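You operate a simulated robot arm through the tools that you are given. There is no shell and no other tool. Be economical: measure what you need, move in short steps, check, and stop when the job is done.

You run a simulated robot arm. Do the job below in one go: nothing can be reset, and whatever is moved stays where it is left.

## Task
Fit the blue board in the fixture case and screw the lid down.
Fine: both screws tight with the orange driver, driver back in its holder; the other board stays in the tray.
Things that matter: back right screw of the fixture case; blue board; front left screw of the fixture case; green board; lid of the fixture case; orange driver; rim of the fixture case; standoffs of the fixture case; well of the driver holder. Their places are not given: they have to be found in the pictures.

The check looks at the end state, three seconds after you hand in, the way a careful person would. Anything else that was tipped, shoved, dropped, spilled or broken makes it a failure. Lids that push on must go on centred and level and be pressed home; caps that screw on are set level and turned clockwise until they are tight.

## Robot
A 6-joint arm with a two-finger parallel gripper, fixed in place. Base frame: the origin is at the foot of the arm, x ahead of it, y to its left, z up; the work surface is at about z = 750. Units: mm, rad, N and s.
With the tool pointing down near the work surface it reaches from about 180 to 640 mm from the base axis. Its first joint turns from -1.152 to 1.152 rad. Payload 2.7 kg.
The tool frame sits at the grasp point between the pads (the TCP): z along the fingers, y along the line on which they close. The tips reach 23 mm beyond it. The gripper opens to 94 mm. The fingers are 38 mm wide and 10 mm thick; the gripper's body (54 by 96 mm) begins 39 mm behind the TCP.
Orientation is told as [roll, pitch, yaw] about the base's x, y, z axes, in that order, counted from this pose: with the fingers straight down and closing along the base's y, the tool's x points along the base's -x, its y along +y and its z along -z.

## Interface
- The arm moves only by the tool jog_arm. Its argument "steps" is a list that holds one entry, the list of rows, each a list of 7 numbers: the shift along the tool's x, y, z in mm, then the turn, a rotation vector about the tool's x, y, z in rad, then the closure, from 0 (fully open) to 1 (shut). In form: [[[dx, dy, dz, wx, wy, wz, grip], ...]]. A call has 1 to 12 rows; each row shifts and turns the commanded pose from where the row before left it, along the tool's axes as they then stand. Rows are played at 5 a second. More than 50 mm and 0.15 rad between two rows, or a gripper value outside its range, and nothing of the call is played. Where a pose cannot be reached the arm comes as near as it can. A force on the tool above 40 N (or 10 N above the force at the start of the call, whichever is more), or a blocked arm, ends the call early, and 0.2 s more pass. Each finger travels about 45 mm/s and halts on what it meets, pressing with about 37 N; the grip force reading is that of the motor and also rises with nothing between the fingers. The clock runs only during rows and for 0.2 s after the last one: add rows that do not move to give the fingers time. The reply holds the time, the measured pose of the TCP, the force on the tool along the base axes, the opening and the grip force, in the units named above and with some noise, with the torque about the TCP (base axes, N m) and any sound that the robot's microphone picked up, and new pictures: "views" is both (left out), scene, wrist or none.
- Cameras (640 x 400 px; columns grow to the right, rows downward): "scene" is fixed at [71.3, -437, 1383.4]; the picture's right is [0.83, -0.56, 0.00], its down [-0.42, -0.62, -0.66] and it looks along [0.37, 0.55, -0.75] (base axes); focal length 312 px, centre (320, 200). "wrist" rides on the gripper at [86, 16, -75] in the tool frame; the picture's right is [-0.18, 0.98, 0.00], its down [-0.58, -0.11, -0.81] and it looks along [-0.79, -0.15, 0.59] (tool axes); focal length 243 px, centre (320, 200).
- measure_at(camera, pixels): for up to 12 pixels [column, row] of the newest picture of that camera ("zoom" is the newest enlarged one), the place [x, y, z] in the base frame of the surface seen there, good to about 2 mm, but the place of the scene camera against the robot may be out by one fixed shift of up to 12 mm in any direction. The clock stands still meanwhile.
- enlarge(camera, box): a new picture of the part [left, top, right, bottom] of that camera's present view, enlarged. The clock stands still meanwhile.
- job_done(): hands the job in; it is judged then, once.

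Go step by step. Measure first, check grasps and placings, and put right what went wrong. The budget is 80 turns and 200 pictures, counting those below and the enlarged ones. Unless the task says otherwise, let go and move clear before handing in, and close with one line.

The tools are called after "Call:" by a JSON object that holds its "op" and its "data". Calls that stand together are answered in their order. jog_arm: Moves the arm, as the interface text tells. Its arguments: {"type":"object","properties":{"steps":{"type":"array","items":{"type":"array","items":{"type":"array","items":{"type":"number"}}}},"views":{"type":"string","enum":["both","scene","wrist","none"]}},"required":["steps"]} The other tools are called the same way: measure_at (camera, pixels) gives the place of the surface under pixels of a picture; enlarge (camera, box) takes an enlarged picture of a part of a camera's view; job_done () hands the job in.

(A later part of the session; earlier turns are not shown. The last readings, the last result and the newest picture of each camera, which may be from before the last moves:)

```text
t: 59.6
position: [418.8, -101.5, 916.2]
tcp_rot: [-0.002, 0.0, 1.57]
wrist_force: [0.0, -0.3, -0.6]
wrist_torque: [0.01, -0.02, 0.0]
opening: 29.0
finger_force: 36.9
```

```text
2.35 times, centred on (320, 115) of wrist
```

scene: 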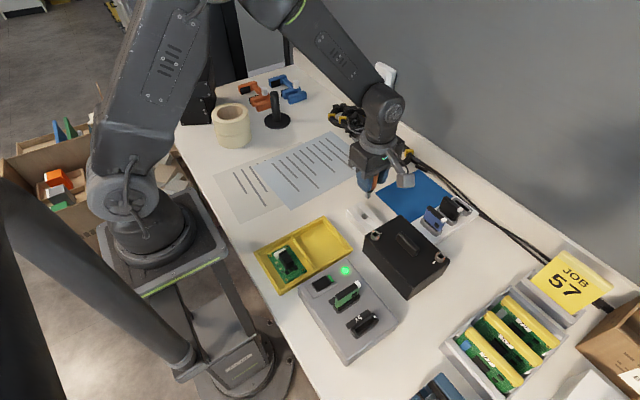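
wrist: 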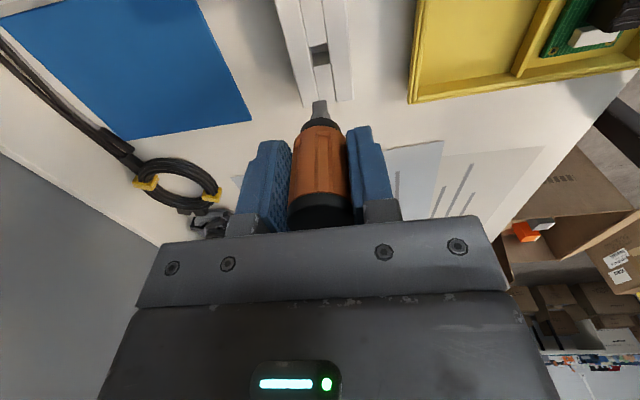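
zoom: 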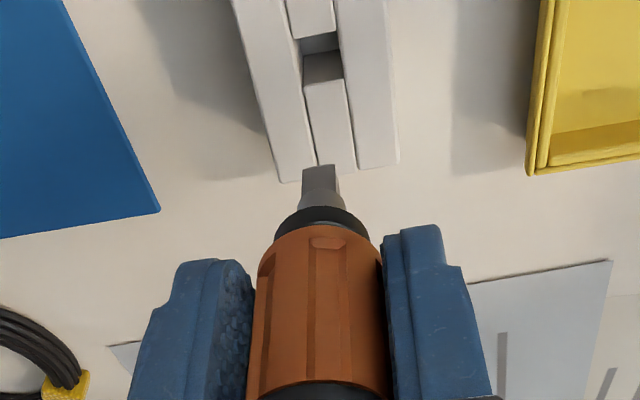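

A square bit and a square well. Zoom in to measure the bit tip and the well's orientation.

Call:
{"op": "enlarge", "data": {"camera": "wrist", "box": [295, 30, 345, 70]}}

Call:
{"op": "measure_at", "data": {"camera": "zoom", "pixels": [[180, 50], [440, 30], [200, 200], [460, 180]]}}

Call:
{"op": "enlarge", "data": {"camera": "wrist", "box": [295, 90, 345, 130]}}

Call:
{"op": "measure_at", "data": {"camera": "wrist", "pixels": [[274, 2], [308, 107], [353, 98], [325, 0], [311, 47], [326, 44], [314, 67], [330, 64], [320, 101], [320, 110]]}}

```text
10.00 times, centred on (320, 50) of wrist
```

zoom: 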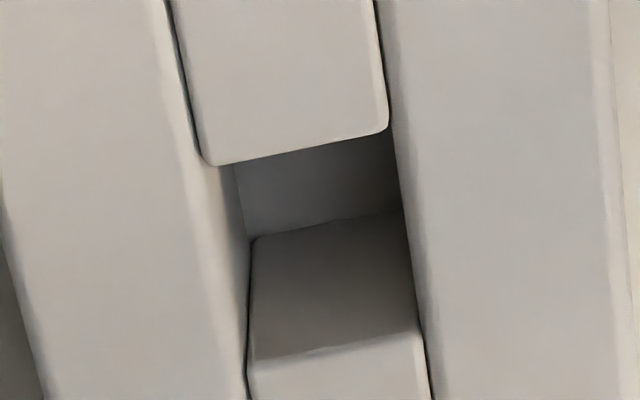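

```text
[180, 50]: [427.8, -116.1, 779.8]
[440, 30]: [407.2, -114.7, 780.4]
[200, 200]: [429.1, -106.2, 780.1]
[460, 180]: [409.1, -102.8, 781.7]
```

```text
10.00 times, centred on (320, 110) of wrist
```

zoom: 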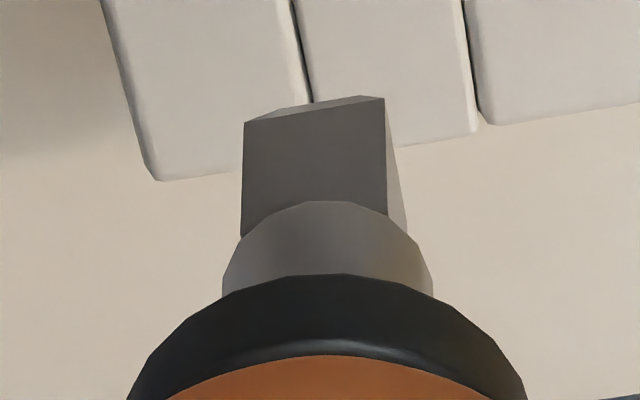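

```text
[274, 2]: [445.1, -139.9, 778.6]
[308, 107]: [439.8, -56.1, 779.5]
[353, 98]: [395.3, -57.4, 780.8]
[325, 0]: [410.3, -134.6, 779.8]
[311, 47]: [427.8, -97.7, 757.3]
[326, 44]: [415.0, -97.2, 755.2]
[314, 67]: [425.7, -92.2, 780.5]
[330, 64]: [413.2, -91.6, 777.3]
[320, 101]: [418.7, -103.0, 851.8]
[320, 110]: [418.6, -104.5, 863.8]
```

Measure points on the bit's front face to get its yaw and axis.

Call:
{"op": "measure_at", "data": {"camera": "zoom", "pixels": [[255, 160], [375, 150], [260, 210], [380, 200], [320, 170], [398, 200], [393, 170], [250, 130], [380, 110], [320, 140]]}}

Call:
{"op": "enlarge", "data": {"camera": "scene", "box": [350, 180, 385, 220]}}

```text
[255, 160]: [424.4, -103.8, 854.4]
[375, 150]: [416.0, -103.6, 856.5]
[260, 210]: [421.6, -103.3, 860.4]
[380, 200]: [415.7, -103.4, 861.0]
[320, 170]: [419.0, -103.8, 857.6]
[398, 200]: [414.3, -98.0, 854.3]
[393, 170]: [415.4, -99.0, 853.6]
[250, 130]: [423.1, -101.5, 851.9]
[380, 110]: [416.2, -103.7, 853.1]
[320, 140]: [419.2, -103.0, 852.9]
```

```text
10.00 times, centred on (368, 200) of scene
```

zoom: 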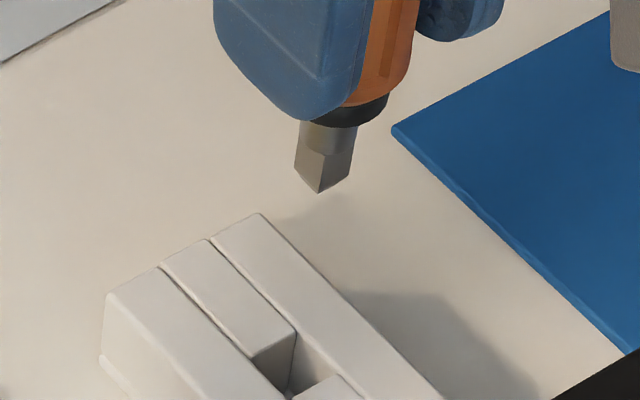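

The bit is square to the base axes within a few degrees, tip ≈66 mm below the TCP. Move above the front-left screw, tip ~15 mm over it.

Call:
{"op": "jog_arm", "data": {"steps": [[[5, 2.6, 0, 0, 0, 0, 1], [11, 5.8, 0, 0, 0, 0, 1], [15, 7.9, 0, 0, 0, 0, 1], [17, 8.9, 0, 0, 0, 0, 1], [14, 7.4, 0, 0, 0, 0, 1], [9, 4.7, 0, 0, 0, 0, 1], [3.8, 2, 0, 0, 0, 0, 1], [0, 0, 5, 0, 0, 0, 1], [0, 0, 5, 0, 0, 0, 1], [0, 0, 0, 0, 0, 0, 1]]], "views": "both"}}

Call:
{"op": "enlarge", "data": {"camera": "wrist", "box": [280, 60, 360, 130]}}

Call:
{"op": "enlarge", "data": {"camera": "scene", "box": [355, 210, 395, 250]}}

```text
t: 61.8
position: [379.2, -176.7, 905.9]
tcp_rot: [-0.003, 0.001, 1.57]
wrist_force: [0.4, 0.5, -0.1]
wrist_torque: [0.03, -0.02, 0.01]
opening: 28.8
finger_force: 36.8
```

scene: 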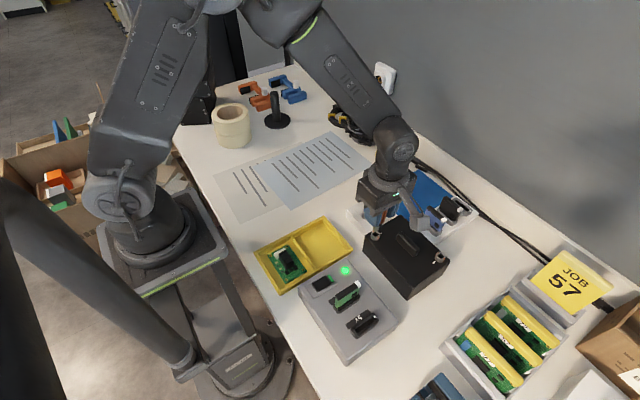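
wrist: 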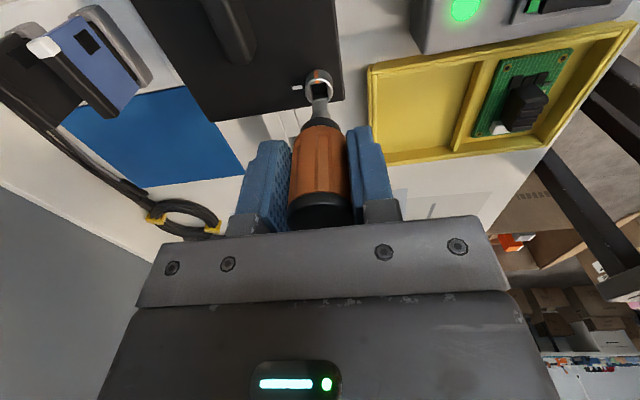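

```text
5.71 times, centred on (320, 95) of wrist
```

zoom: 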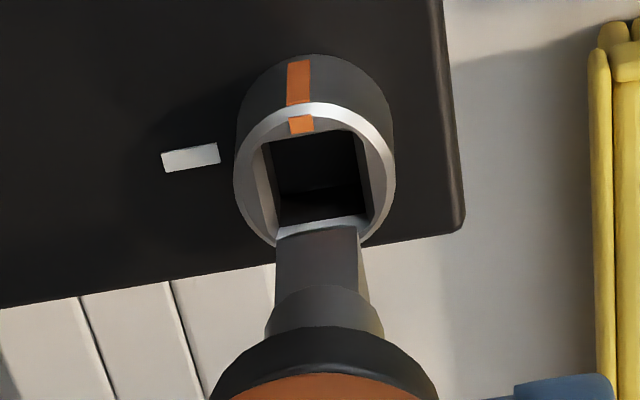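

```text
10.00 times, centred on (375, 230) of scene
```

zoom: 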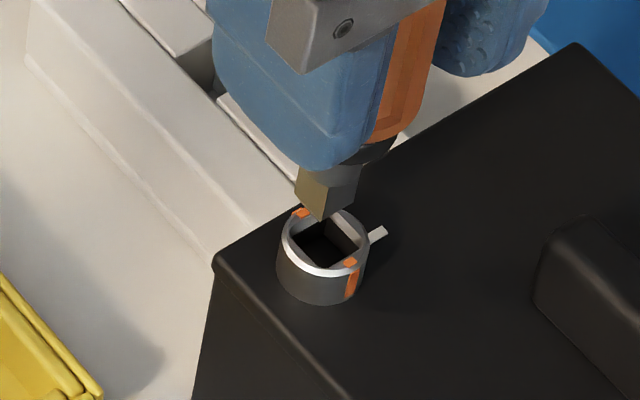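

Call:
{"op": "measure_at", "data": {"camera": "zoom", "pixels": [[308, 200], [300, 190], [318, 212], [325, 210], [340, 200], [352, 192], [301, 213], [351, 263], [375, 238], [285, 238], [326, 272], [362, 225]]}}

Call:
{"op": "measure_at", "data": {"camera": "wrist", "pixels": [[317, 82], [330, 104], [303, 92], [317, 93], [326, 91], [312, 106], [325, 102], [318, 106], [305, 101], [332, 90]]}}

```text
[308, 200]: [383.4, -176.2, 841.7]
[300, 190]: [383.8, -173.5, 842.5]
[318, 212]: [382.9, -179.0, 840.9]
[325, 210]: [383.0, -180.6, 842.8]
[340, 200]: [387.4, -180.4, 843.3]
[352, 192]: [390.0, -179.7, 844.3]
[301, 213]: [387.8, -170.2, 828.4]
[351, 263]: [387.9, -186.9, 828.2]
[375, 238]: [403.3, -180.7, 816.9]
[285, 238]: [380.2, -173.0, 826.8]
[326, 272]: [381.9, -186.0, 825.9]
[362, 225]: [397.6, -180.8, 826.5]
```

```text
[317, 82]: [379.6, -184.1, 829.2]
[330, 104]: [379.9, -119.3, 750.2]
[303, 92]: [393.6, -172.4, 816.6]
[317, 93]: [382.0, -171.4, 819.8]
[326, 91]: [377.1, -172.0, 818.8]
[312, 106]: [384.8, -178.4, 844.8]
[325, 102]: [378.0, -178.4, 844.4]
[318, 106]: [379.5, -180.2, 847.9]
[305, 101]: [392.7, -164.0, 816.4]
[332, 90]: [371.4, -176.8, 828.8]
```

The bit is ~2 mm too far +y relative to the screw (bit −y face −180.4, screw centre −178.6 in scene). Correct and lower to just above the ring.

Call:
{"op": "jog_arm", "data": {"steps": [[[2, -0.3, 0, 0, 0, 0, 1], [0, 0, 5, 0, 0, 0, 1], [0, 0, 5, 0, 0, 0, 1], [0, 0, 0, 0, 0, 0, 1]]], "views": "both"}}

Call:
{"op": "enlarge", "data": {"camera": "wrist", "box": [280, 60, 360, 130]}}

Call:
{"op": "enlarge", "data": {"camera": "scene", "box": [360, 220, 390, 250]}}

```text
t: 62.8
position: [379.8, -176.4, 897.7]
tcp_rot: [-0.002, 0.001, 1.571]
wrist_force: [0.0, 0.2, -0.8]
wrist_torque: [-0.01, 0.01, 0.01]
opening: 29.0
finger_force: 36.8
```

scene: 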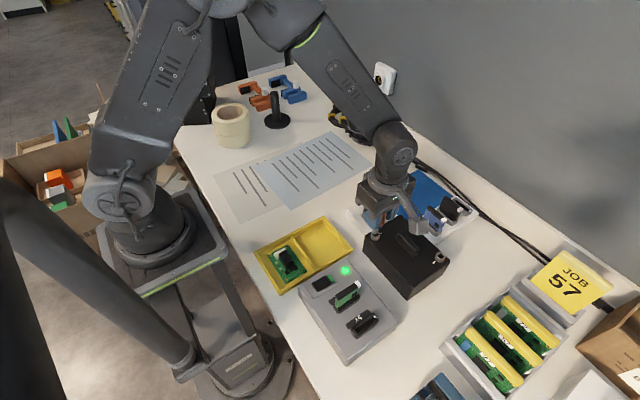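
wrist: 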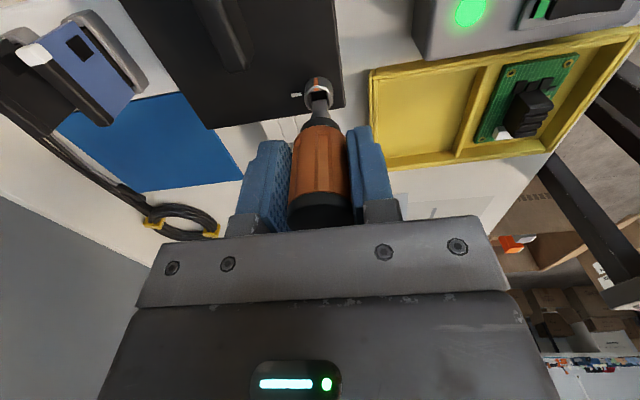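

```text
5.71 times, centred on (320, 95) of wrist
```

zoom: 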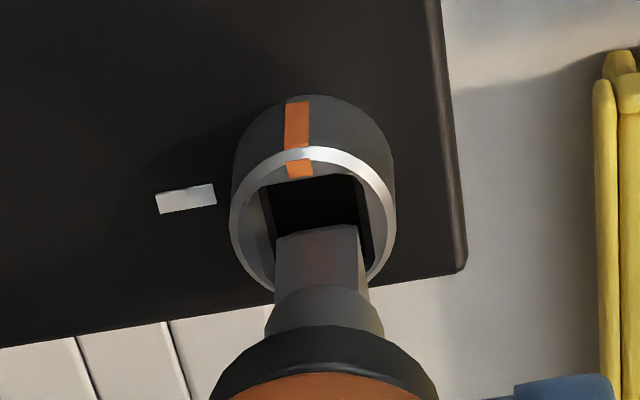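

```text
13.33 times, centred on (375, 235) of scene
```

zoom: 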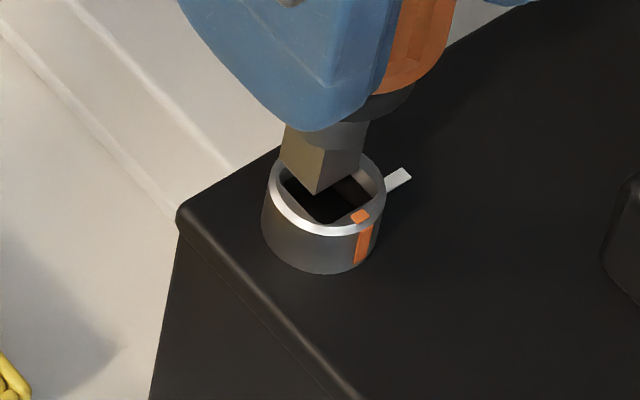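

Call:
{"op": "measure_at", "data": {"camera": "zoom", "pixels": [[300, 165], [290, 160], [314, 185], [322, 185], [340, 172], [354, 168], [318, 190], [270, 195], [326, 237], [384, 190], [361, 216], [345, 200]]}}

Call:
{"op": "measure_at", "data": {"camera": "wrist", "pixels": [[317, 89], [320, 100], [314, 102], [326, 100], [319, 105], [303, 94], [332, 97], [312, 92]]}}

```text
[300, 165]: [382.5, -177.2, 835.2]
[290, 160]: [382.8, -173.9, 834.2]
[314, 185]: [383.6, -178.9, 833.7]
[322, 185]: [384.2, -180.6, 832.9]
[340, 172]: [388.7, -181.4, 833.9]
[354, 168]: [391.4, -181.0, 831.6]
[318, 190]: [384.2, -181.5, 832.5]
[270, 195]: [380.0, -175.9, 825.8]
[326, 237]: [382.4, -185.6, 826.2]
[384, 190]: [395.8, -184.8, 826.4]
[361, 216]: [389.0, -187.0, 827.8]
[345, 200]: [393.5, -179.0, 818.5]
```

```text
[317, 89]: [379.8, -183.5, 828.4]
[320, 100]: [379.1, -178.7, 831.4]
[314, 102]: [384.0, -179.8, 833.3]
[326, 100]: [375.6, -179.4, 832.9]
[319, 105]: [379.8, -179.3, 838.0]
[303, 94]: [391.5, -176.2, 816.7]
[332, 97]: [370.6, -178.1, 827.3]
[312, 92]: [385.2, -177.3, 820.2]
```

Estimates differ (0 to −1.6 mm in y); take −0.8, and lower gently with force checks.

Call:
{"op": "jog_arm", "data": {"steps": [[[0.8, -0.2, 1, 0, 0, 0, 1], [0, 0, 2, 0, 0, 0, 1], [0, 0, 2, 0, 0, 0, 1], [0, 0, 1, 0, 0, 0, 1], [0, 0, 0, 0, 0, 0, 1]]], "views": "wrist"}}

Call:
{"op": "enlarge", "data": {"camera": "wrist", "box": [280, 60, 360, 130]}}

Call:
{"op": "enlarge", "data": {"camera": "scene", "box": [360, 220, 390, 250]}}

```text
t: 64.0
position: [381.0, -179.6, 890.6]
tcp_rot: [-0.002, 0.0, 1.573]
wrist_force: [-0.9, 0.4, -1.0]
wrist_torque: [-0.01, 0.02, 0.04]
opening: 29.1
finger_force: 36.8
```

wrist: 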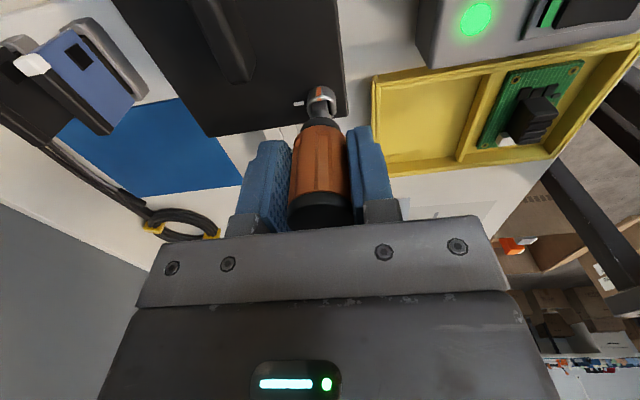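

```text
5.71 times, centred on (320, 95) of wrist
```

zoom: 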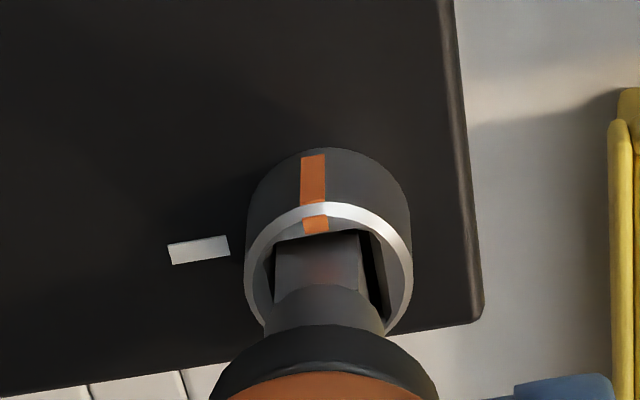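

```text
13.33 times, centred on (375, 235) of scene
```

zoom: 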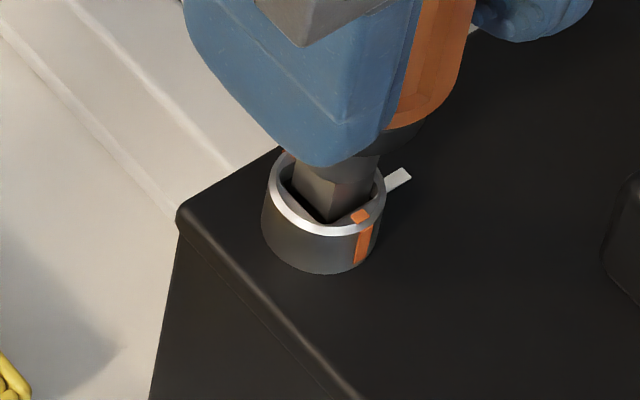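

The bit is entering the socket, with the gap on the −x side; shift −0.7 x and lower further.

Call:
{"op": "jog_arm", "data": {"steps": [[[0, 0.7, 0, 0, 0, 0, 1], [0, 0, 1.5, 0, 0, 0, 1], [0, 0, 1.5, 0, 0, 0, 1], [0, 0, 1.5, 0, 0, 0, 1], [0, 0, 1.5, 0, 0, 0, 1], [0, 0, 0, 0, 0, 0, 1]]], "views": "none"}}

Call:
{"op": "jog_arm", "data": {"steps": [[[0, 0, 1, 0, 0, 0, 1], [0, 0, 1, 0, 0, 0, 1], [0, 0, 0, 0, 0, 0, 1]]], "views": "wrist"}}

Call:
{"op": "enlarge", "data": {"camera": "wrist", "box": [280, 60, 360, 130]}}

```text
t: 65.4
position: [380.3, -182.1, 885.3]
tcp_rot: [-0.008, 0.001, 1.57]
wrist_force: [-7.7, -1.9, 33.4]
wrist_torque: [-0.07, 0.58, 0.0]
opening: 29.0
finger_force: 36.9
```

```text
t: 66.2
position: [380.8, -181.3, 882.7]
tcp_rot: [-0.01, 0.003, 1.571]
wrist_force: [3.5, -2.3, 27.8]
wrist_torque: [-0.04, -0.29, -0.02]
opening: 29.0
finger_force: 37.0
```

wrist: 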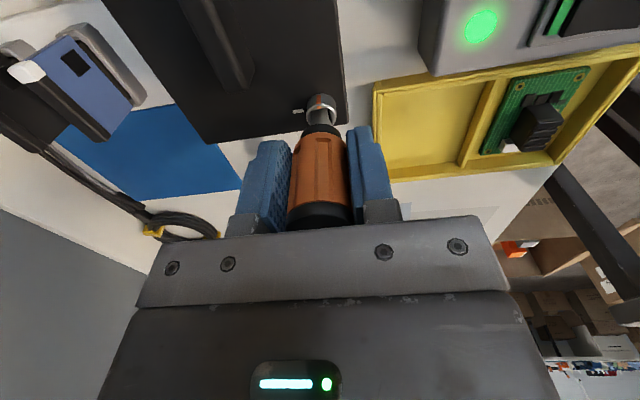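

```text
5.71 times, centred on (320, 95) of wrist
```

zoom: 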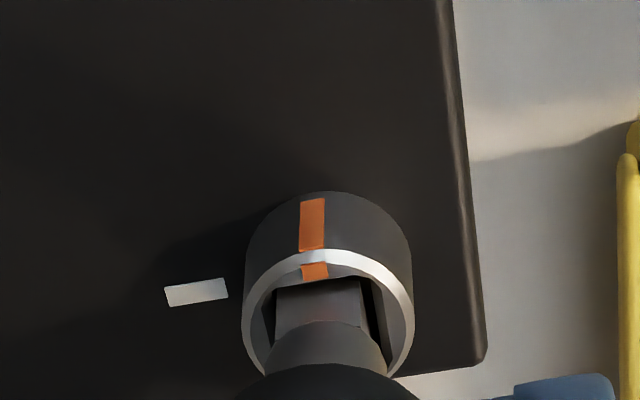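

Bit is ~9 mm into the socket with ~28 N on it. Ease 0.5 mm and turn clockwise (yaw decreasing) in a first part.

Call:
{"op": "jog_arm", "data": {"steps": [[[0, 0, -0.5, 0, 0, 0, 1], [0, 0, 0, 0, 0, 0.1, 1], [0, 0, 0, 0, 0, 0.1, 1], [0, 0, 0, 0, 0, 0.1, 1], [0, 0, 0, 0, 0, 0.1, 1], [0, 0, 0, 0, 0, 0.1, 1], [0, 0, 0, 0, 0, 0.1, 1], [0, 0, 0, 0, 0, 0, 1]]], "views": "both"}}

Call:
{"op": "enlarge", "data": {"camera": "scene", "box": [360, 220, 390, 250]}}

Call:
{"op": "enlarge", "data": {"camera": "wrist", "box": [280, 60, 360, 130]}}

```text
t: 68.0
position: [380.0, -177.9, 881.6]
tcp_rot: [-0.001, -0.001, 0.969]
wrist_force: [-4.5, 4.2, 19.1]
wrist_torque: [0.32, 0.21, 0.0]
opening: 29.0
finger_force: 36.8
```

scene: 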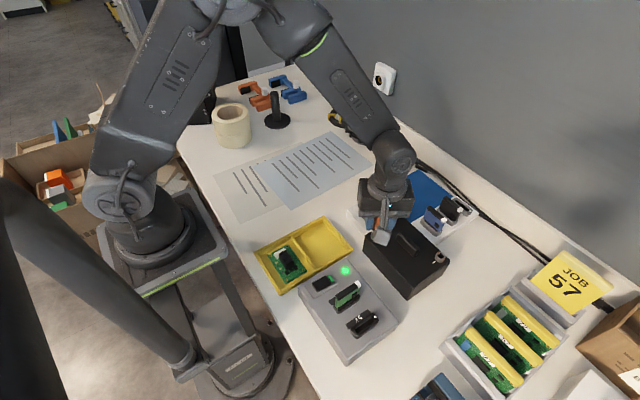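
wrist: 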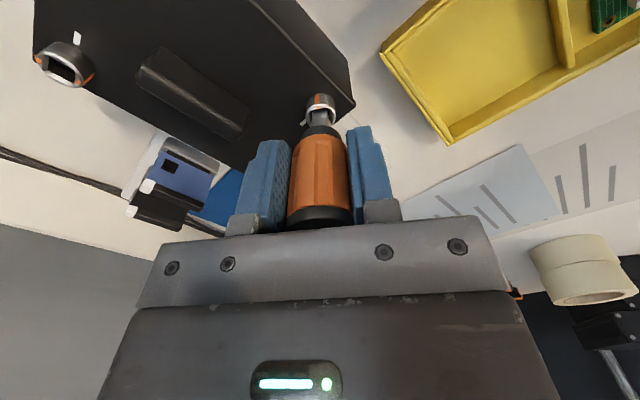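

```text
13.33 times, centred on (375, 235) of scene
```

zoom: 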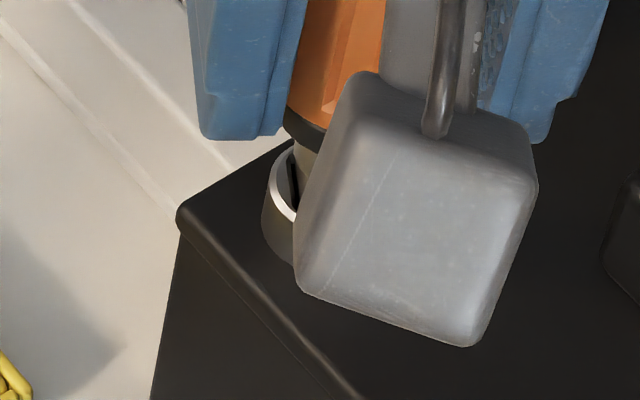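

```text
5.71 times, centred on (320, 95) of wrist
```

zoom: 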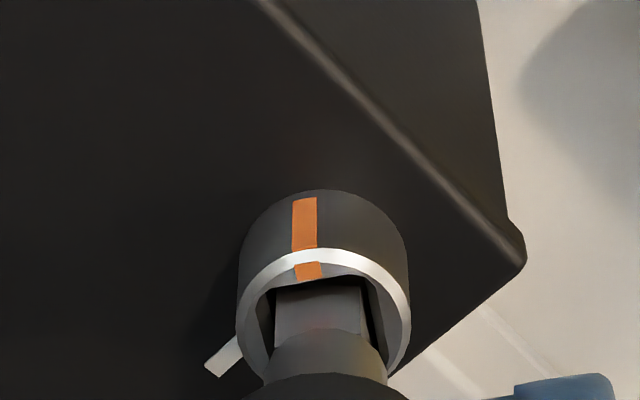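

The screw turns with the driver (stripe follows), low torque. Continue clockwise to 90° total.

Call:
{"op": "jog_arm", "data": {"steps": [[[0, 0, 0, 0, 0, 0.1, 1], [0, 0, 0, 0, 0, 0.1, 1], [0, 0, 0, 0, 0, 0.1, 1], [0, 0, 0, 0, 0, 0.1, 1], [0, 0, 0, 0, 0, 0.1, 1], [0, 0, 0, 0, 0, 0.1, 1], [0, 0, 0, 0, 0, 0.1, 1], [0, 0, 0, 0, 0, 0.1, 1], [0, 0, 0, 0, 0, 0.1, 1], [0, 0, 0, 0, 0, 0.07, 1], [0, 0, 0, 0, 0, 0, 1]]], "views": "both"}}

Call:
{"op": "enlarge", "data": {"camera": "wrist", "box": [280, 60, 360, 130]}}

```text
t: 70.4
position: [380.8, -177.9, 881.2]
tcp_rot: [-0.001, 0.001, -0.001]
wrist_force: [-2.4, 3.7, -1.7]
wrist_torque: [0.29, 0.13, 0.03]
opening: 29.0
finger_force: 37.5
```

scene: 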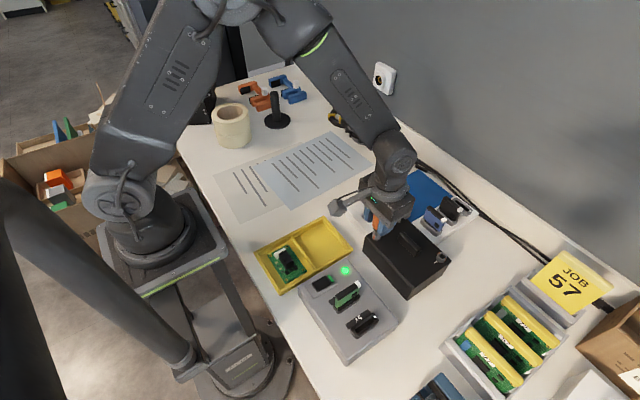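
wrist: 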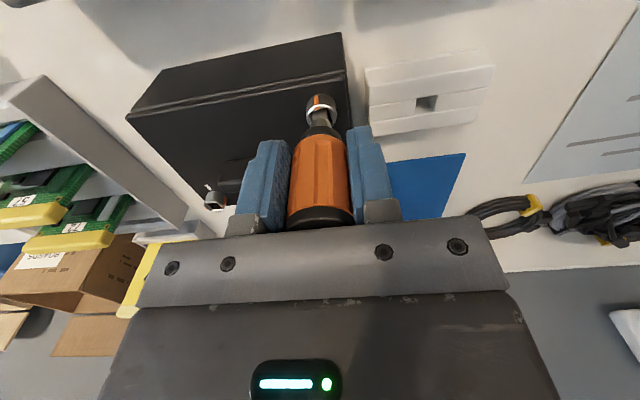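

```text
5.71 times, centred on (320, 95) of wrist
```

zoom: 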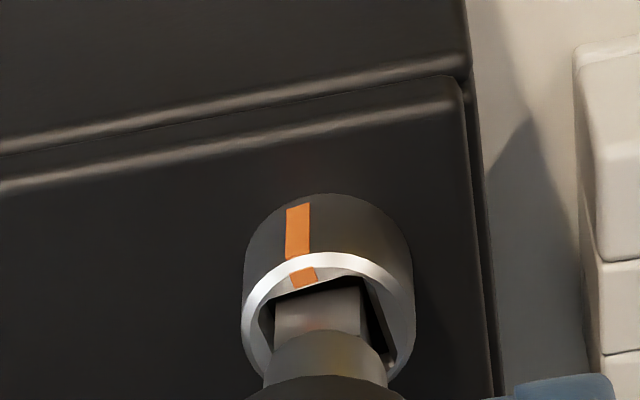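

Axial force fell to ~0, so the screw is feeding down its thread; torque is still nil. Continue clockwise, following down slightly.

Call:
{"op": "jog_arm", "data": {"steps": [[[0, 0, 0.5, 0, 0, 0.1, 1], [0, 0, 0.1, 0, 0, 0.12, 1], [0, 0, 0.1, 0, 0, 0.12, 1], [0, 0, 0.1, 0, 0, 0.12, 1], [0, 0, 0.1, 0, 0, 0.12, 1], [0, 0, 0, 0, 0, 0.12, 1], [0, 0, 0, 0, 0, 0, 1]]], "views": "both"}}

Call:
{"op": "enlarge", "data": {"camera": "wrist", "box": [280, 60, 360, 130]}}

```text
t: 72.0
position: [378.9, -178.1, 881.9]
tcp_rot: [0.001, -0.001, -0.701]
wrist_force: [7.6, 27.7, -1.6]
wrist_torque: [1.46, -0.33, 0.48]
opening: 29.1
finger_force: 36.6
```

scene: 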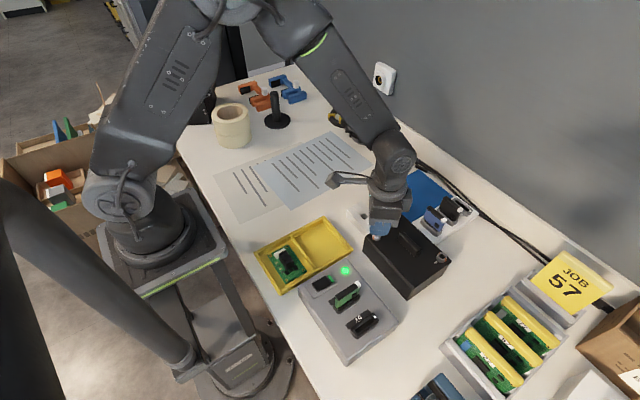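
wrist: 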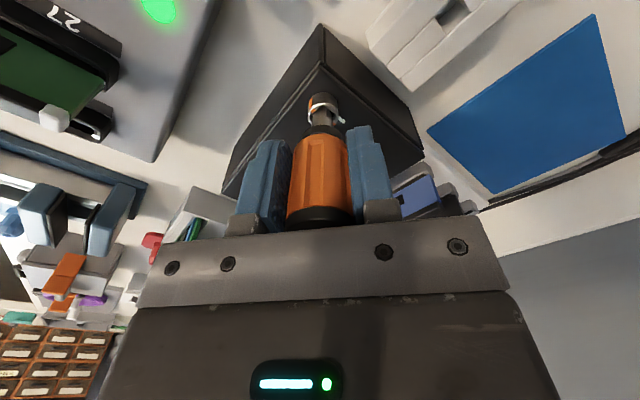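

```text
5.71 times, centred on (320, 95) of wrist
```

zoom: 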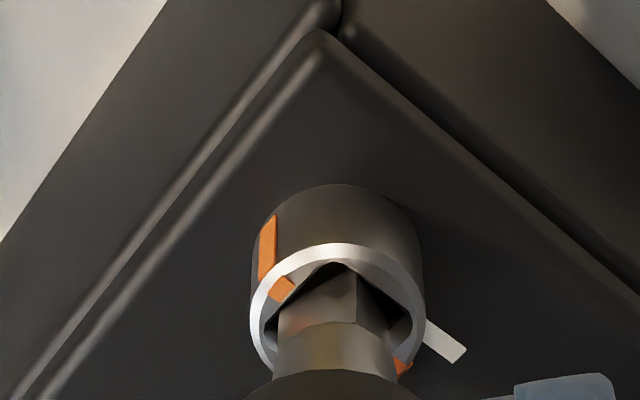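

The screw has stopped with its stripe in line with the white mark (torque 0.5 Nm, side force 27 N) – the handle slipped in the grip, so it is tight. Lift the driver straight out and inspect.

Call:
{"op": "jog_arm", "data": {"steps": [[[0, 0, -2, 0, 0, 0, 1], [0, 0, -3, 0, 0, 0, 1], [0, 0, -4, 0, 0, 0, 1], [0, 0, -5, 0, 0, 0, 1], [0, 0, -6, 0, 0, 0, 1], [0, 0, -6, 0, 0, 0, 1], [0, 0, -5, 0, 0, 0, 1], [0, 0, -3, 0, 0, 0, 1], [0, 0, 0, 0, 0, 0, 1]]], "views": "both"}}

Call:
{"op": "enlarge", "data": {"camera": "scene", "box": [360, 215, 390, 245]}}

Call:
{"op": "enlarge", "data": {"camera": "wrist", "box": [280, 50, 360, 130]}}

```text
t: 72.5
position: [379.4, -178.3, 882.4]
tcp_rot: [0.004, -0.001, -0.698]
wrist_force: [7.8, 8.6, -3.9]
wrist_torque: [0.48, -0.35, 0.38]
opening: 28.7
finger_force: 36.2
stopped in row 2: the force on the tool passed its limit at 43 N (the readings are from after the stop); the commanded pose is now the measured one
```

scene: 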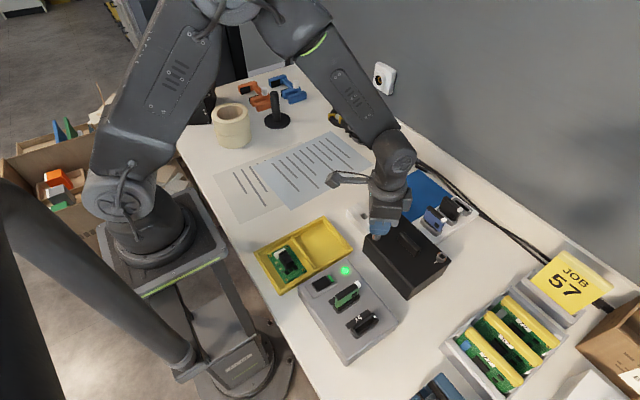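
wrist: 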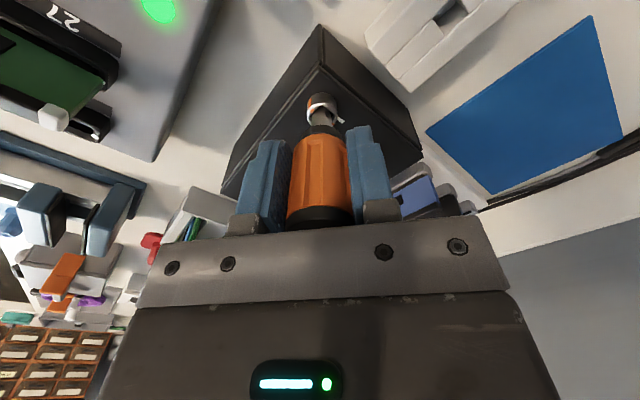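

```text
13.33 times, centred on (375, 230) of scene
```

zoom: 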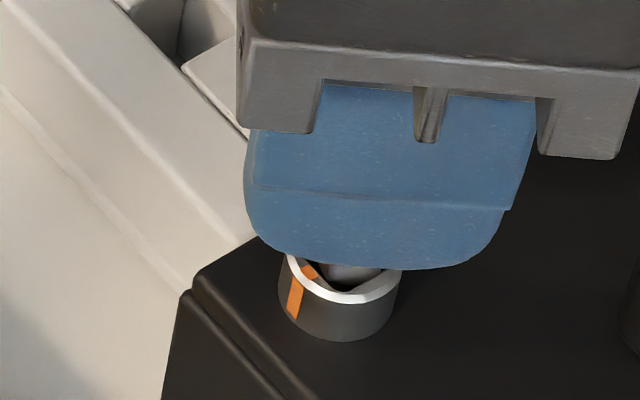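

```text
5.00 times, centred on (320, 90) of wrist
```

zoom: 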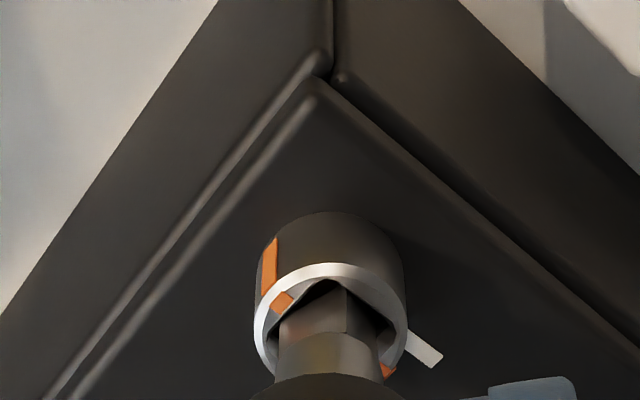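

The bit is wedged by the wind-up (0.38 Nm left). Rotate back slightly to relieve it without loosening, then check torque.

Call:
{"op": "jog_arm", "data": {"steps": [[[0, 0, 0, 0, 0, -0.06, 1], [0, 0, 0, 0, 0, 0, 1]]], "views": "none"}}

```text
t: 73.1
position: [380.2, -178.5, 882.5]
tcp_rot: [0.004, 0.002, -0.64]
wrist_force: [11.9, 12.0, -12.3]
wrist_torque: [0.63, -0.67, 0.26]
opening: 28.8
finger_force: 36.8
```

Torque eases; also shift ~0.8 mm along the side force and back a touch more.

Call:
{"op": "jog_arm", "data": {"steps": [[[-0.1, 0.8, 0, 0, 0, -0.05, 1], [0, 0, 0, 0, 0, 0, 1]]], "views": "none"}}

```text
t: 73.7
position: [379.9, -177.3, 882.9]
tcp_rot: [0.003, 0.001, -0.589]
wrist_force: [8.6, 12.1, -1.6]
wrist_torque: [0.63, -0.5, 0.15]
opening: 28.4
finger_force: 36.9
```

Call:
{"op": "jog_arm", "data": {"steps": [[[0, 0.8, 0, 0, 0, -0.05, 1], [0, 0, 0, 0, 0, 0, 1]]], "views": "none"}}

Call:
{"op": "jog_arm", "data": {"steps": [[[0, 0, -1, 0, 0, 0, 1], [0, 0, -1.5, 0, 0, 0, 1], [0, 0, 0, 0, 0, 0, 1]]], "views": "wrist"}}

Call:
{"op": "enlarge", "data": {"camera": "wrist", "box": [280, 50, 360, 130]}}

```text
t: 74.3
position: [380.0, -178.1, 882.5]
tcp_rot: [0.003, 0.0, -0.539]
wrist_force: [8.8, 8.8, 1.6]
wrist_torque: [0.47, -0.5, 0.11]
opening: 28.6
finger_force: 36.9
```

```text
t: 75.1
position: [379.7, -178.8, 885.8]
tcp_rot: [0.004, 0.0, -0.538]
wrist_force: [12.7, 5.5, -6.0]
wrist_torque: [0.36, -0.8, 0.09]
opening: 28.6
finger_force: 36.2
```

wrist: 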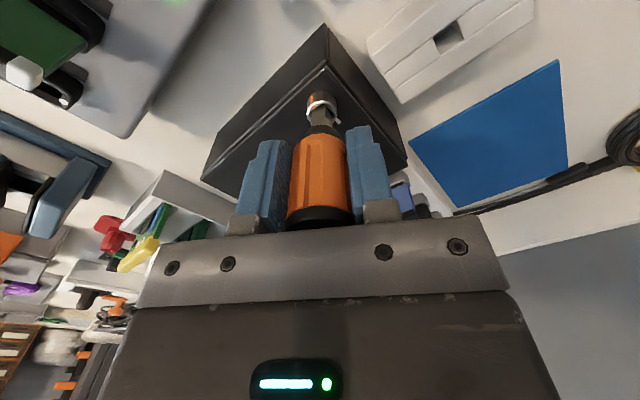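

```text
5.00 times, centred on (320, 90) of wrist
```

zoom: 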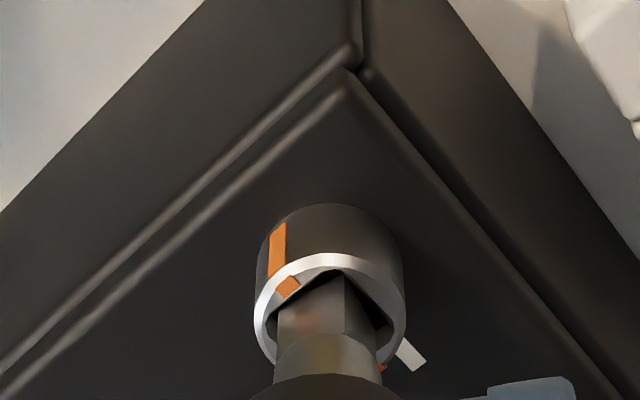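

The bit is coming out (3 mm). Keep lifting slowly with a small +x relief.

Call:
{"op": "jog_arm", "data": {"steps": [[[-0.7, 0.4, -2, 0, 0, 0, 1], [0, 0, -2, 0, 0, 0, 1], [0, 0, -2, 0, 0, 0, 1], [0, 0, -3, 0, 0, 0, 1], [0, 0, -4, 0, 0, 0, 1], [0, 0, -6, 0, 0, 0, 1], [0, 0, -6, 0, 0, 0, 1], [0, 0, -5, 0, 0, 0, 1], [0, 0, -3, 0, 0, 0, 1], [0, 0, 0, 0, 0, 0, 1]]], "views": "both"}}

Call:
{"op": "enlarge", "data": {"camera": "scene", "box": [360, 215, 390, 245]}}

Call:
{"op": "enlarge", "data": {"camera": "wrist", "box": [280, 50, 360, 130]}}

```text
t: 77.3
position: [382.5, -178.8, 917.4]
tcp_rot: [0.002, 0.001, -0.54]
wrist_force: [-0.5, -0.1, 0.2]
wrist_torque: [0.0, 0.01, 0.02]
opening: 28.5
finger_force: 37.0
```

scene: 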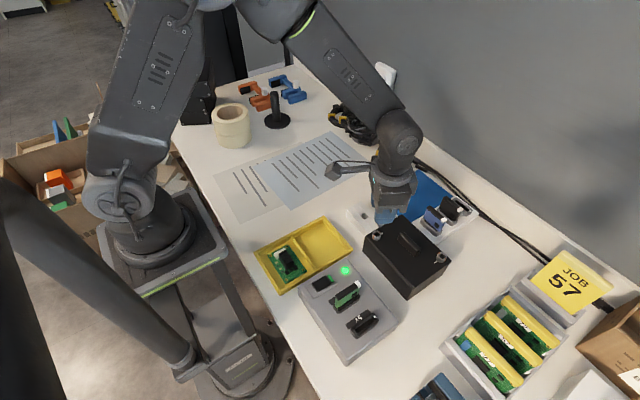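
wrist: 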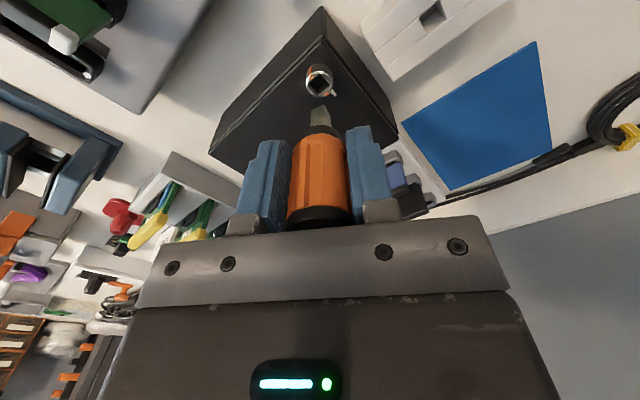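

```text
13.33 times, centred on (375, 230) of scene
```

zoom: 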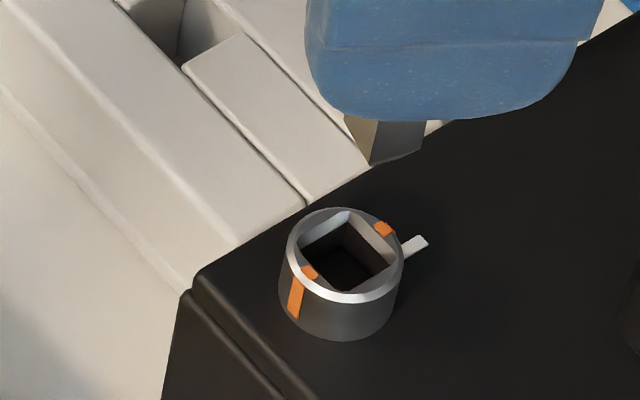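

```text
5.00 times, centred on (320, 90) of wrist
```

zoom: 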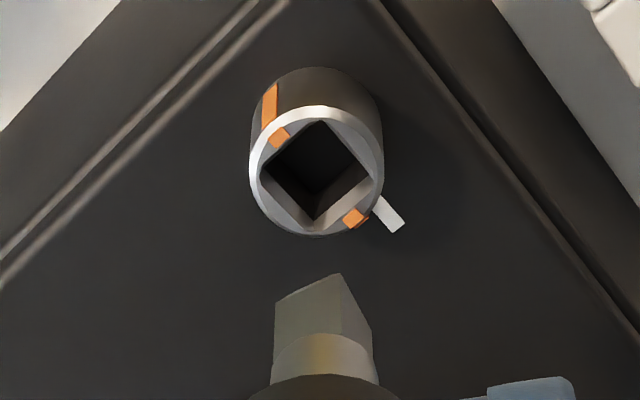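

Stripe now is close to the white mark. Measure its direction.

Call:
{"op": "enlarge", "data": {"camera": "scene", "box": [360, 215, 390, 245]}}

Call:
{"op": "measure_at", "data": {"camera": "zoom", "pixels": [[385, 229], [309, 272], [418, 243], [408, 251], [348, 213], [305, 245], [392, 258], [345, 295], [300, 220], [395, 285]]}}

Call:
{"op": "measure_at", "data": {"camera": "wrist", "pixels": [[312, 77], [327, 93.5], [334, 92.5]]}}

```text
13.33 times, centred on (375, 230) of scene
```

zoom: 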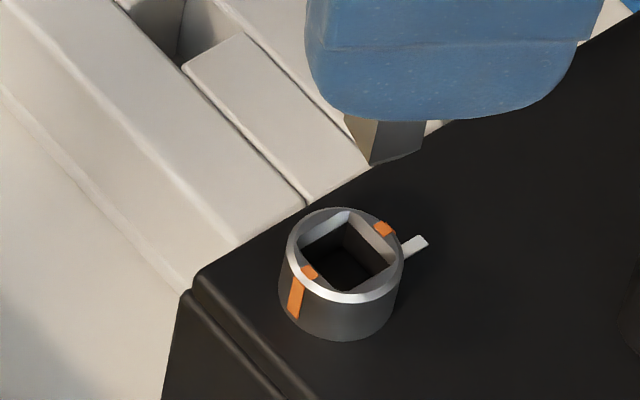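

```text
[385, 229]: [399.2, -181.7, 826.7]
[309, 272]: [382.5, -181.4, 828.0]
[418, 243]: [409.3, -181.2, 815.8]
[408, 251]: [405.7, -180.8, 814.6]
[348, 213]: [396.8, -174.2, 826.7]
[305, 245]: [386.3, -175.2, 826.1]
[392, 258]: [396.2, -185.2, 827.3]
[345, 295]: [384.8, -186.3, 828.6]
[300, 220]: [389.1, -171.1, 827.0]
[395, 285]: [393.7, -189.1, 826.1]
```

```text
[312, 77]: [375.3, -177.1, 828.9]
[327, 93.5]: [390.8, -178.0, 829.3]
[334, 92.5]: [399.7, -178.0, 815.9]
```

The stripe lies exactly along the white mark: front-left is tight. (The case seems to have slid ~3 mm.) Now measure the bit's yaw in the hand.

Call:
{"op": "enlarge", "data": {"camera": "wrist", "box": [300, 95, 345, 130]}}

Call:
{"op": "measure_at", "data": {"camera": "zoom", "pixels": [[250, 180], [300, 150], [330, 140], [345, 130], [365, 160], [385, 190], [400, 220], [250, 220], [330, 200], [350, 200], [380, 220]]}}

Call:
{"op": "enlarge", "data": {"camera": "scene", "box": [350, 190, 450, 300]}}

Call:
{"op": "measure_at", "data": {"camera": "zoom", "pixels": [[345, 350], [475, 258], [260, 258], [410, 305], [450, 229], [443, 255]]}}

```text
11.43 times, centred on (322, 112) of wrist
```

zoom: 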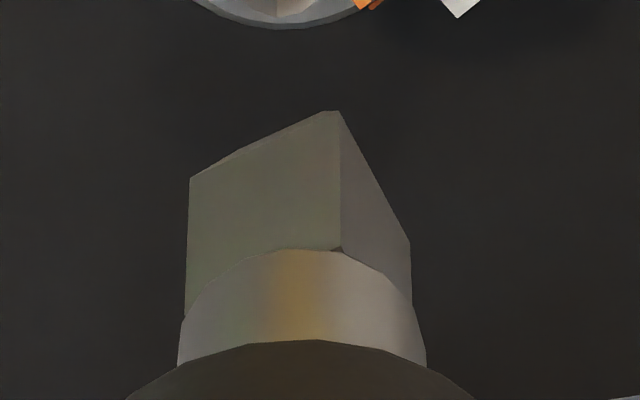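

```text
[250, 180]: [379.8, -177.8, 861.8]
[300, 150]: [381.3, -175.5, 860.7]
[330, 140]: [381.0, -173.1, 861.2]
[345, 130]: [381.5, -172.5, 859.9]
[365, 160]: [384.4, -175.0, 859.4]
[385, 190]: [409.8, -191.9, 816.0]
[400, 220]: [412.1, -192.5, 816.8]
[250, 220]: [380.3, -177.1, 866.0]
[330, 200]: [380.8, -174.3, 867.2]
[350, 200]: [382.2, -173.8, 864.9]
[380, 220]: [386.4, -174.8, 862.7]
```

```text
3.64 times, centred on (400, 245) of scene
```

zoom: 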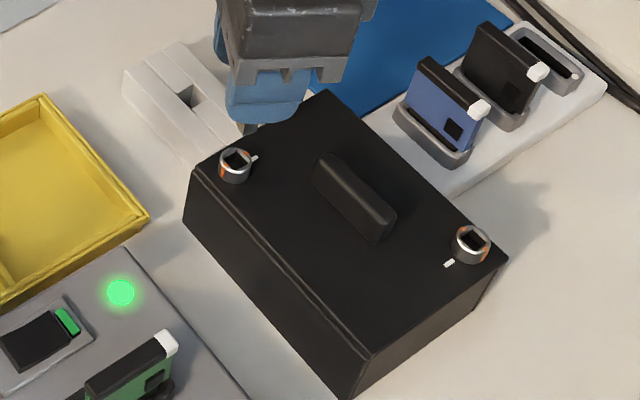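

```text
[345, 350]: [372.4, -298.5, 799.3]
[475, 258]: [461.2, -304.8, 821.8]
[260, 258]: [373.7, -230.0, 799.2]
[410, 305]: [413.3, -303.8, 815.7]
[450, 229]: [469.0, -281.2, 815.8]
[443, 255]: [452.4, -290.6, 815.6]
```

The front edge shows a strip; check whether the lid shifted relative to the rim.

Call:
{"op": "enlarge", "data": {"camera": "scene", "box": [385, 255, 435, 300]}}

Call:
{"op": "measure_at", "data": {"camera": "zoom", "pixels": [[200, 115], [190, 122], [210, 105], [230, 95], [250, 85], [300, 200], [290, 215], [320, 190], [480, 215], [480, 235], [560, 165], [560, 185]]}}

Call:
{"op": "enlarge", "data": {"camera": "scene", "box": [355, 215, 395, 260]}}

Call:
{"op": "enlarge", "data": {"camera": "scene", "box": [420, 245, 450, 275]}}

```text
8.89 times, centred on (410, 278) of scene
```

zoom: 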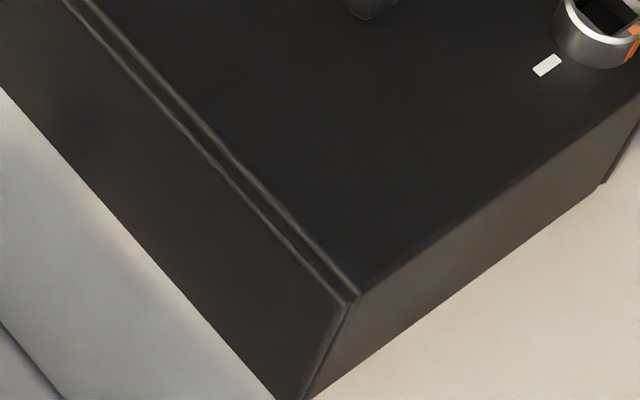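

```text
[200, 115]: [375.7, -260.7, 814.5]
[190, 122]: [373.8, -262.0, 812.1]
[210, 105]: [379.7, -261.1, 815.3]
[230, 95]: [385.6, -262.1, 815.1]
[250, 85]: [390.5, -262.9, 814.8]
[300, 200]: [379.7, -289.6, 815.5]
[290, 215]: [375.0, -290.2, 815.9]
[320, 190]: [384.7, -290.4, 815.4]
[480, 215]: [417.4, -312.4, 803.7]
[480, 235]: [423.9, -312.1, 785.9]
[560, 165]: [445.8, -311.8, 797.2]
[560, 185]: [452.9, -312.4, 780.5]
```

```text
8.89 times, centred on (375, 238) of scene
```

zoom: 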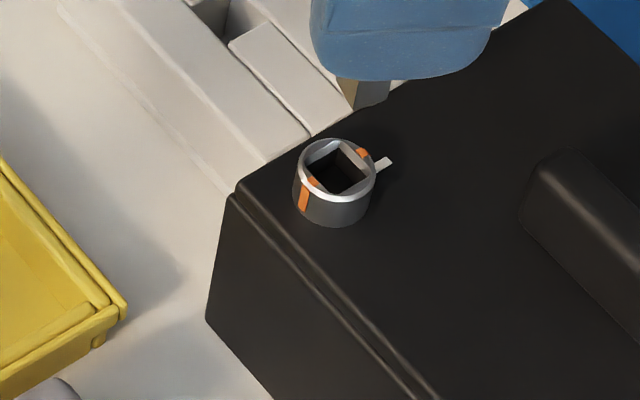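

```text
13.33 times, centred on (435, 260) of scene
```

zoom: 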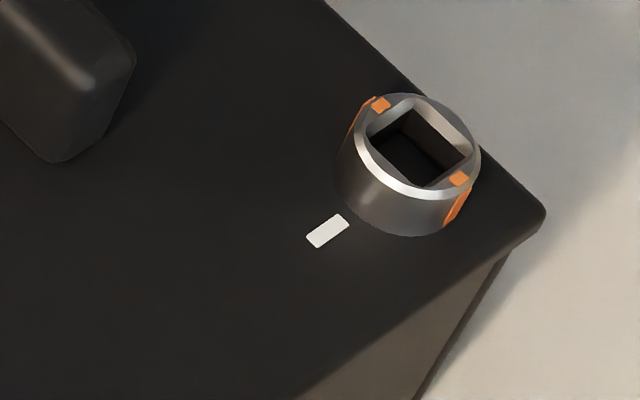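

Lid appears to have shifted ~2–3 mm in +x relative to the case as the screw engaged. Measure the back-right area: lid corner, case corner, screw marks.

Call:
{"op": "measure_at", "data": {"camera": "zoom", "pixels": [[380, 105], [459, 179], [327, 232], [535, 212], [525, 205], [430, 115], [450, 290], [500, 262], [490, 275], [480, 110], [415, 95], [412, 190]]}}

Call:
{"op": "enlarge", "data": {"camera": "scene", "box": [355, 180, 465, 310]}}

```text
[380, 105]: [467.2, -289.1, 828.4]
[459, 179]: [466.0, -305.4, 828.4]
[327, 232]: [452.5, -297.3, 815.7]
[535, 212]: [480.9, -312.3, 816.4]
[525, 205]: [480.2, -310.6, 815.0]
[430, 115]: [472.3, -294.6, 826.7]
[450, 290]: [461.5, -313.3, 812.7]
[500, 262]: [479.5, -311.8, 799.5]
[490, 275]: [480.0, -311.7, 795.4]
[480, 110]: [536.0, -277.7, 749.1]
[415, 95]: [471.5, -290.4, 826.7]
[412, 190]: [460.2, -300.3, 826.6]
```

```text
3.08 times, centred on (410, 245) of scene
```

zoom: 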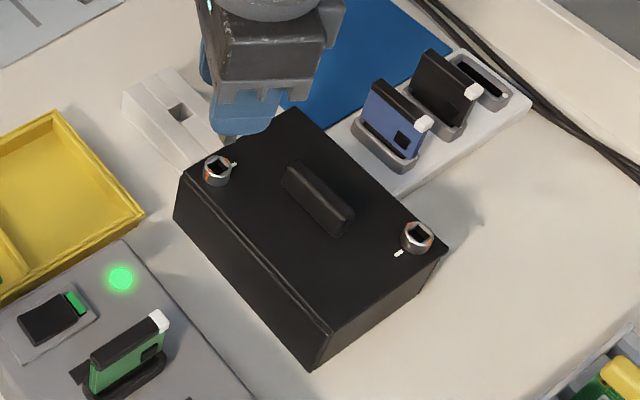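

The screws' midpoint moved about (+2.5,−2.7). I check lid vs rim at the front-left and back-left corners to see the actual overhang.

Call:
{"op": "enlarge", "data": {"camera": "scene", "box": [360, 235, 380, 255]}}

Call:
{"op": "measure_at", "data": {"camera": "zoom", "pixels": [[250, 130], [240, 150], [270, 160], [262, 172], [300, 190], [290, 205], [230, 160], [220, 200], [350, 250], [330, 270], [280, 110], [330, 80]]}}

Call:
{"op": "enlarge", "data": {"camera": "scene", "box": [395, 270, 425, 295]}}

Call:
{"op": "enlarge", "data": {"camera": "scene", "box": [435, 250, 455, 275]}}

```text
16.00 times, centred on (370, 245) of scene
```

zoom: 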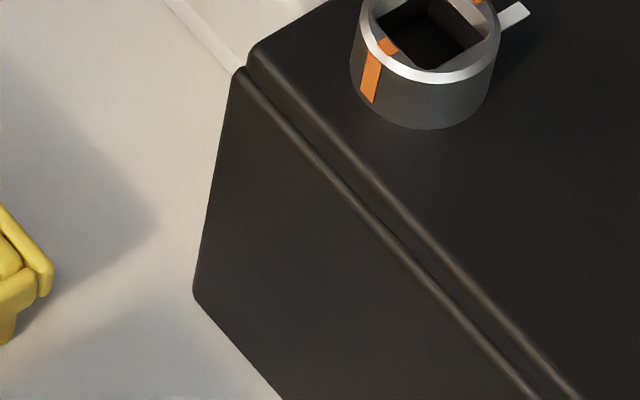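

```text
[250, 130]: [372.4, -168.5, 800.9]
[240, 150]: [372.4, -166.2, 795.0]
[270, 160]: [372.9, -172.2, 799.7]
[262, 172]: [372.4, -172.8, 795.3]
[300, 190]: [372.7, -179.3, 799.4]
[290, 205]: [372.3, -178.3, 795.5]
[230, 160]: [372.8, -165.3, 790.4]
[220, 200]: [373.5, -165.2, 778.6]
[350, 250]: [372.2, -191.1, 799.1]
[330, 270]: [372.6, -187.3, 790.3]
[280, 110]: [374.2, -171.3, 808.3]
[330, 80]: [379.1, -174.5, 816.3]
```

```text
16.00 times, centred on (410, 282) of scene
```

zoom: 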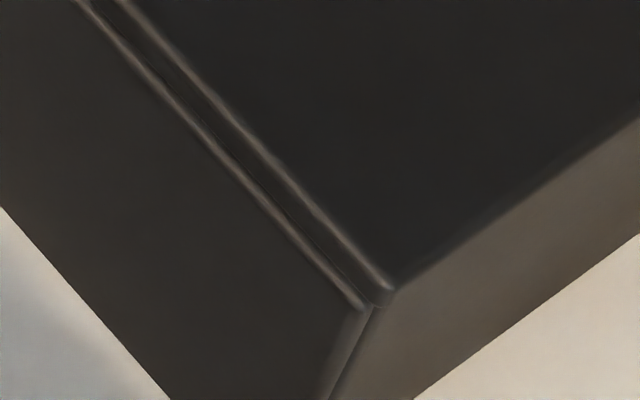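

```text
16.00 times, centred on (445, 262) of scene
```

zoom: 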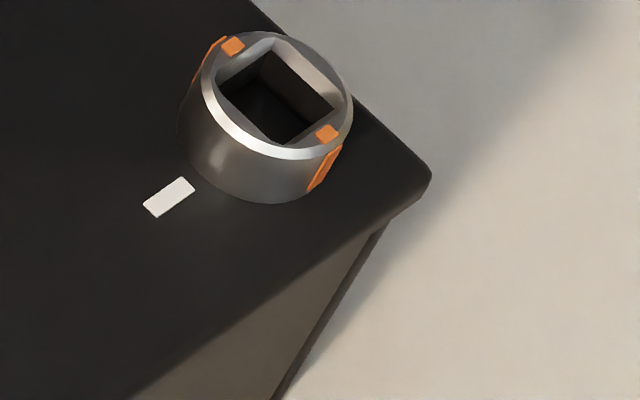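

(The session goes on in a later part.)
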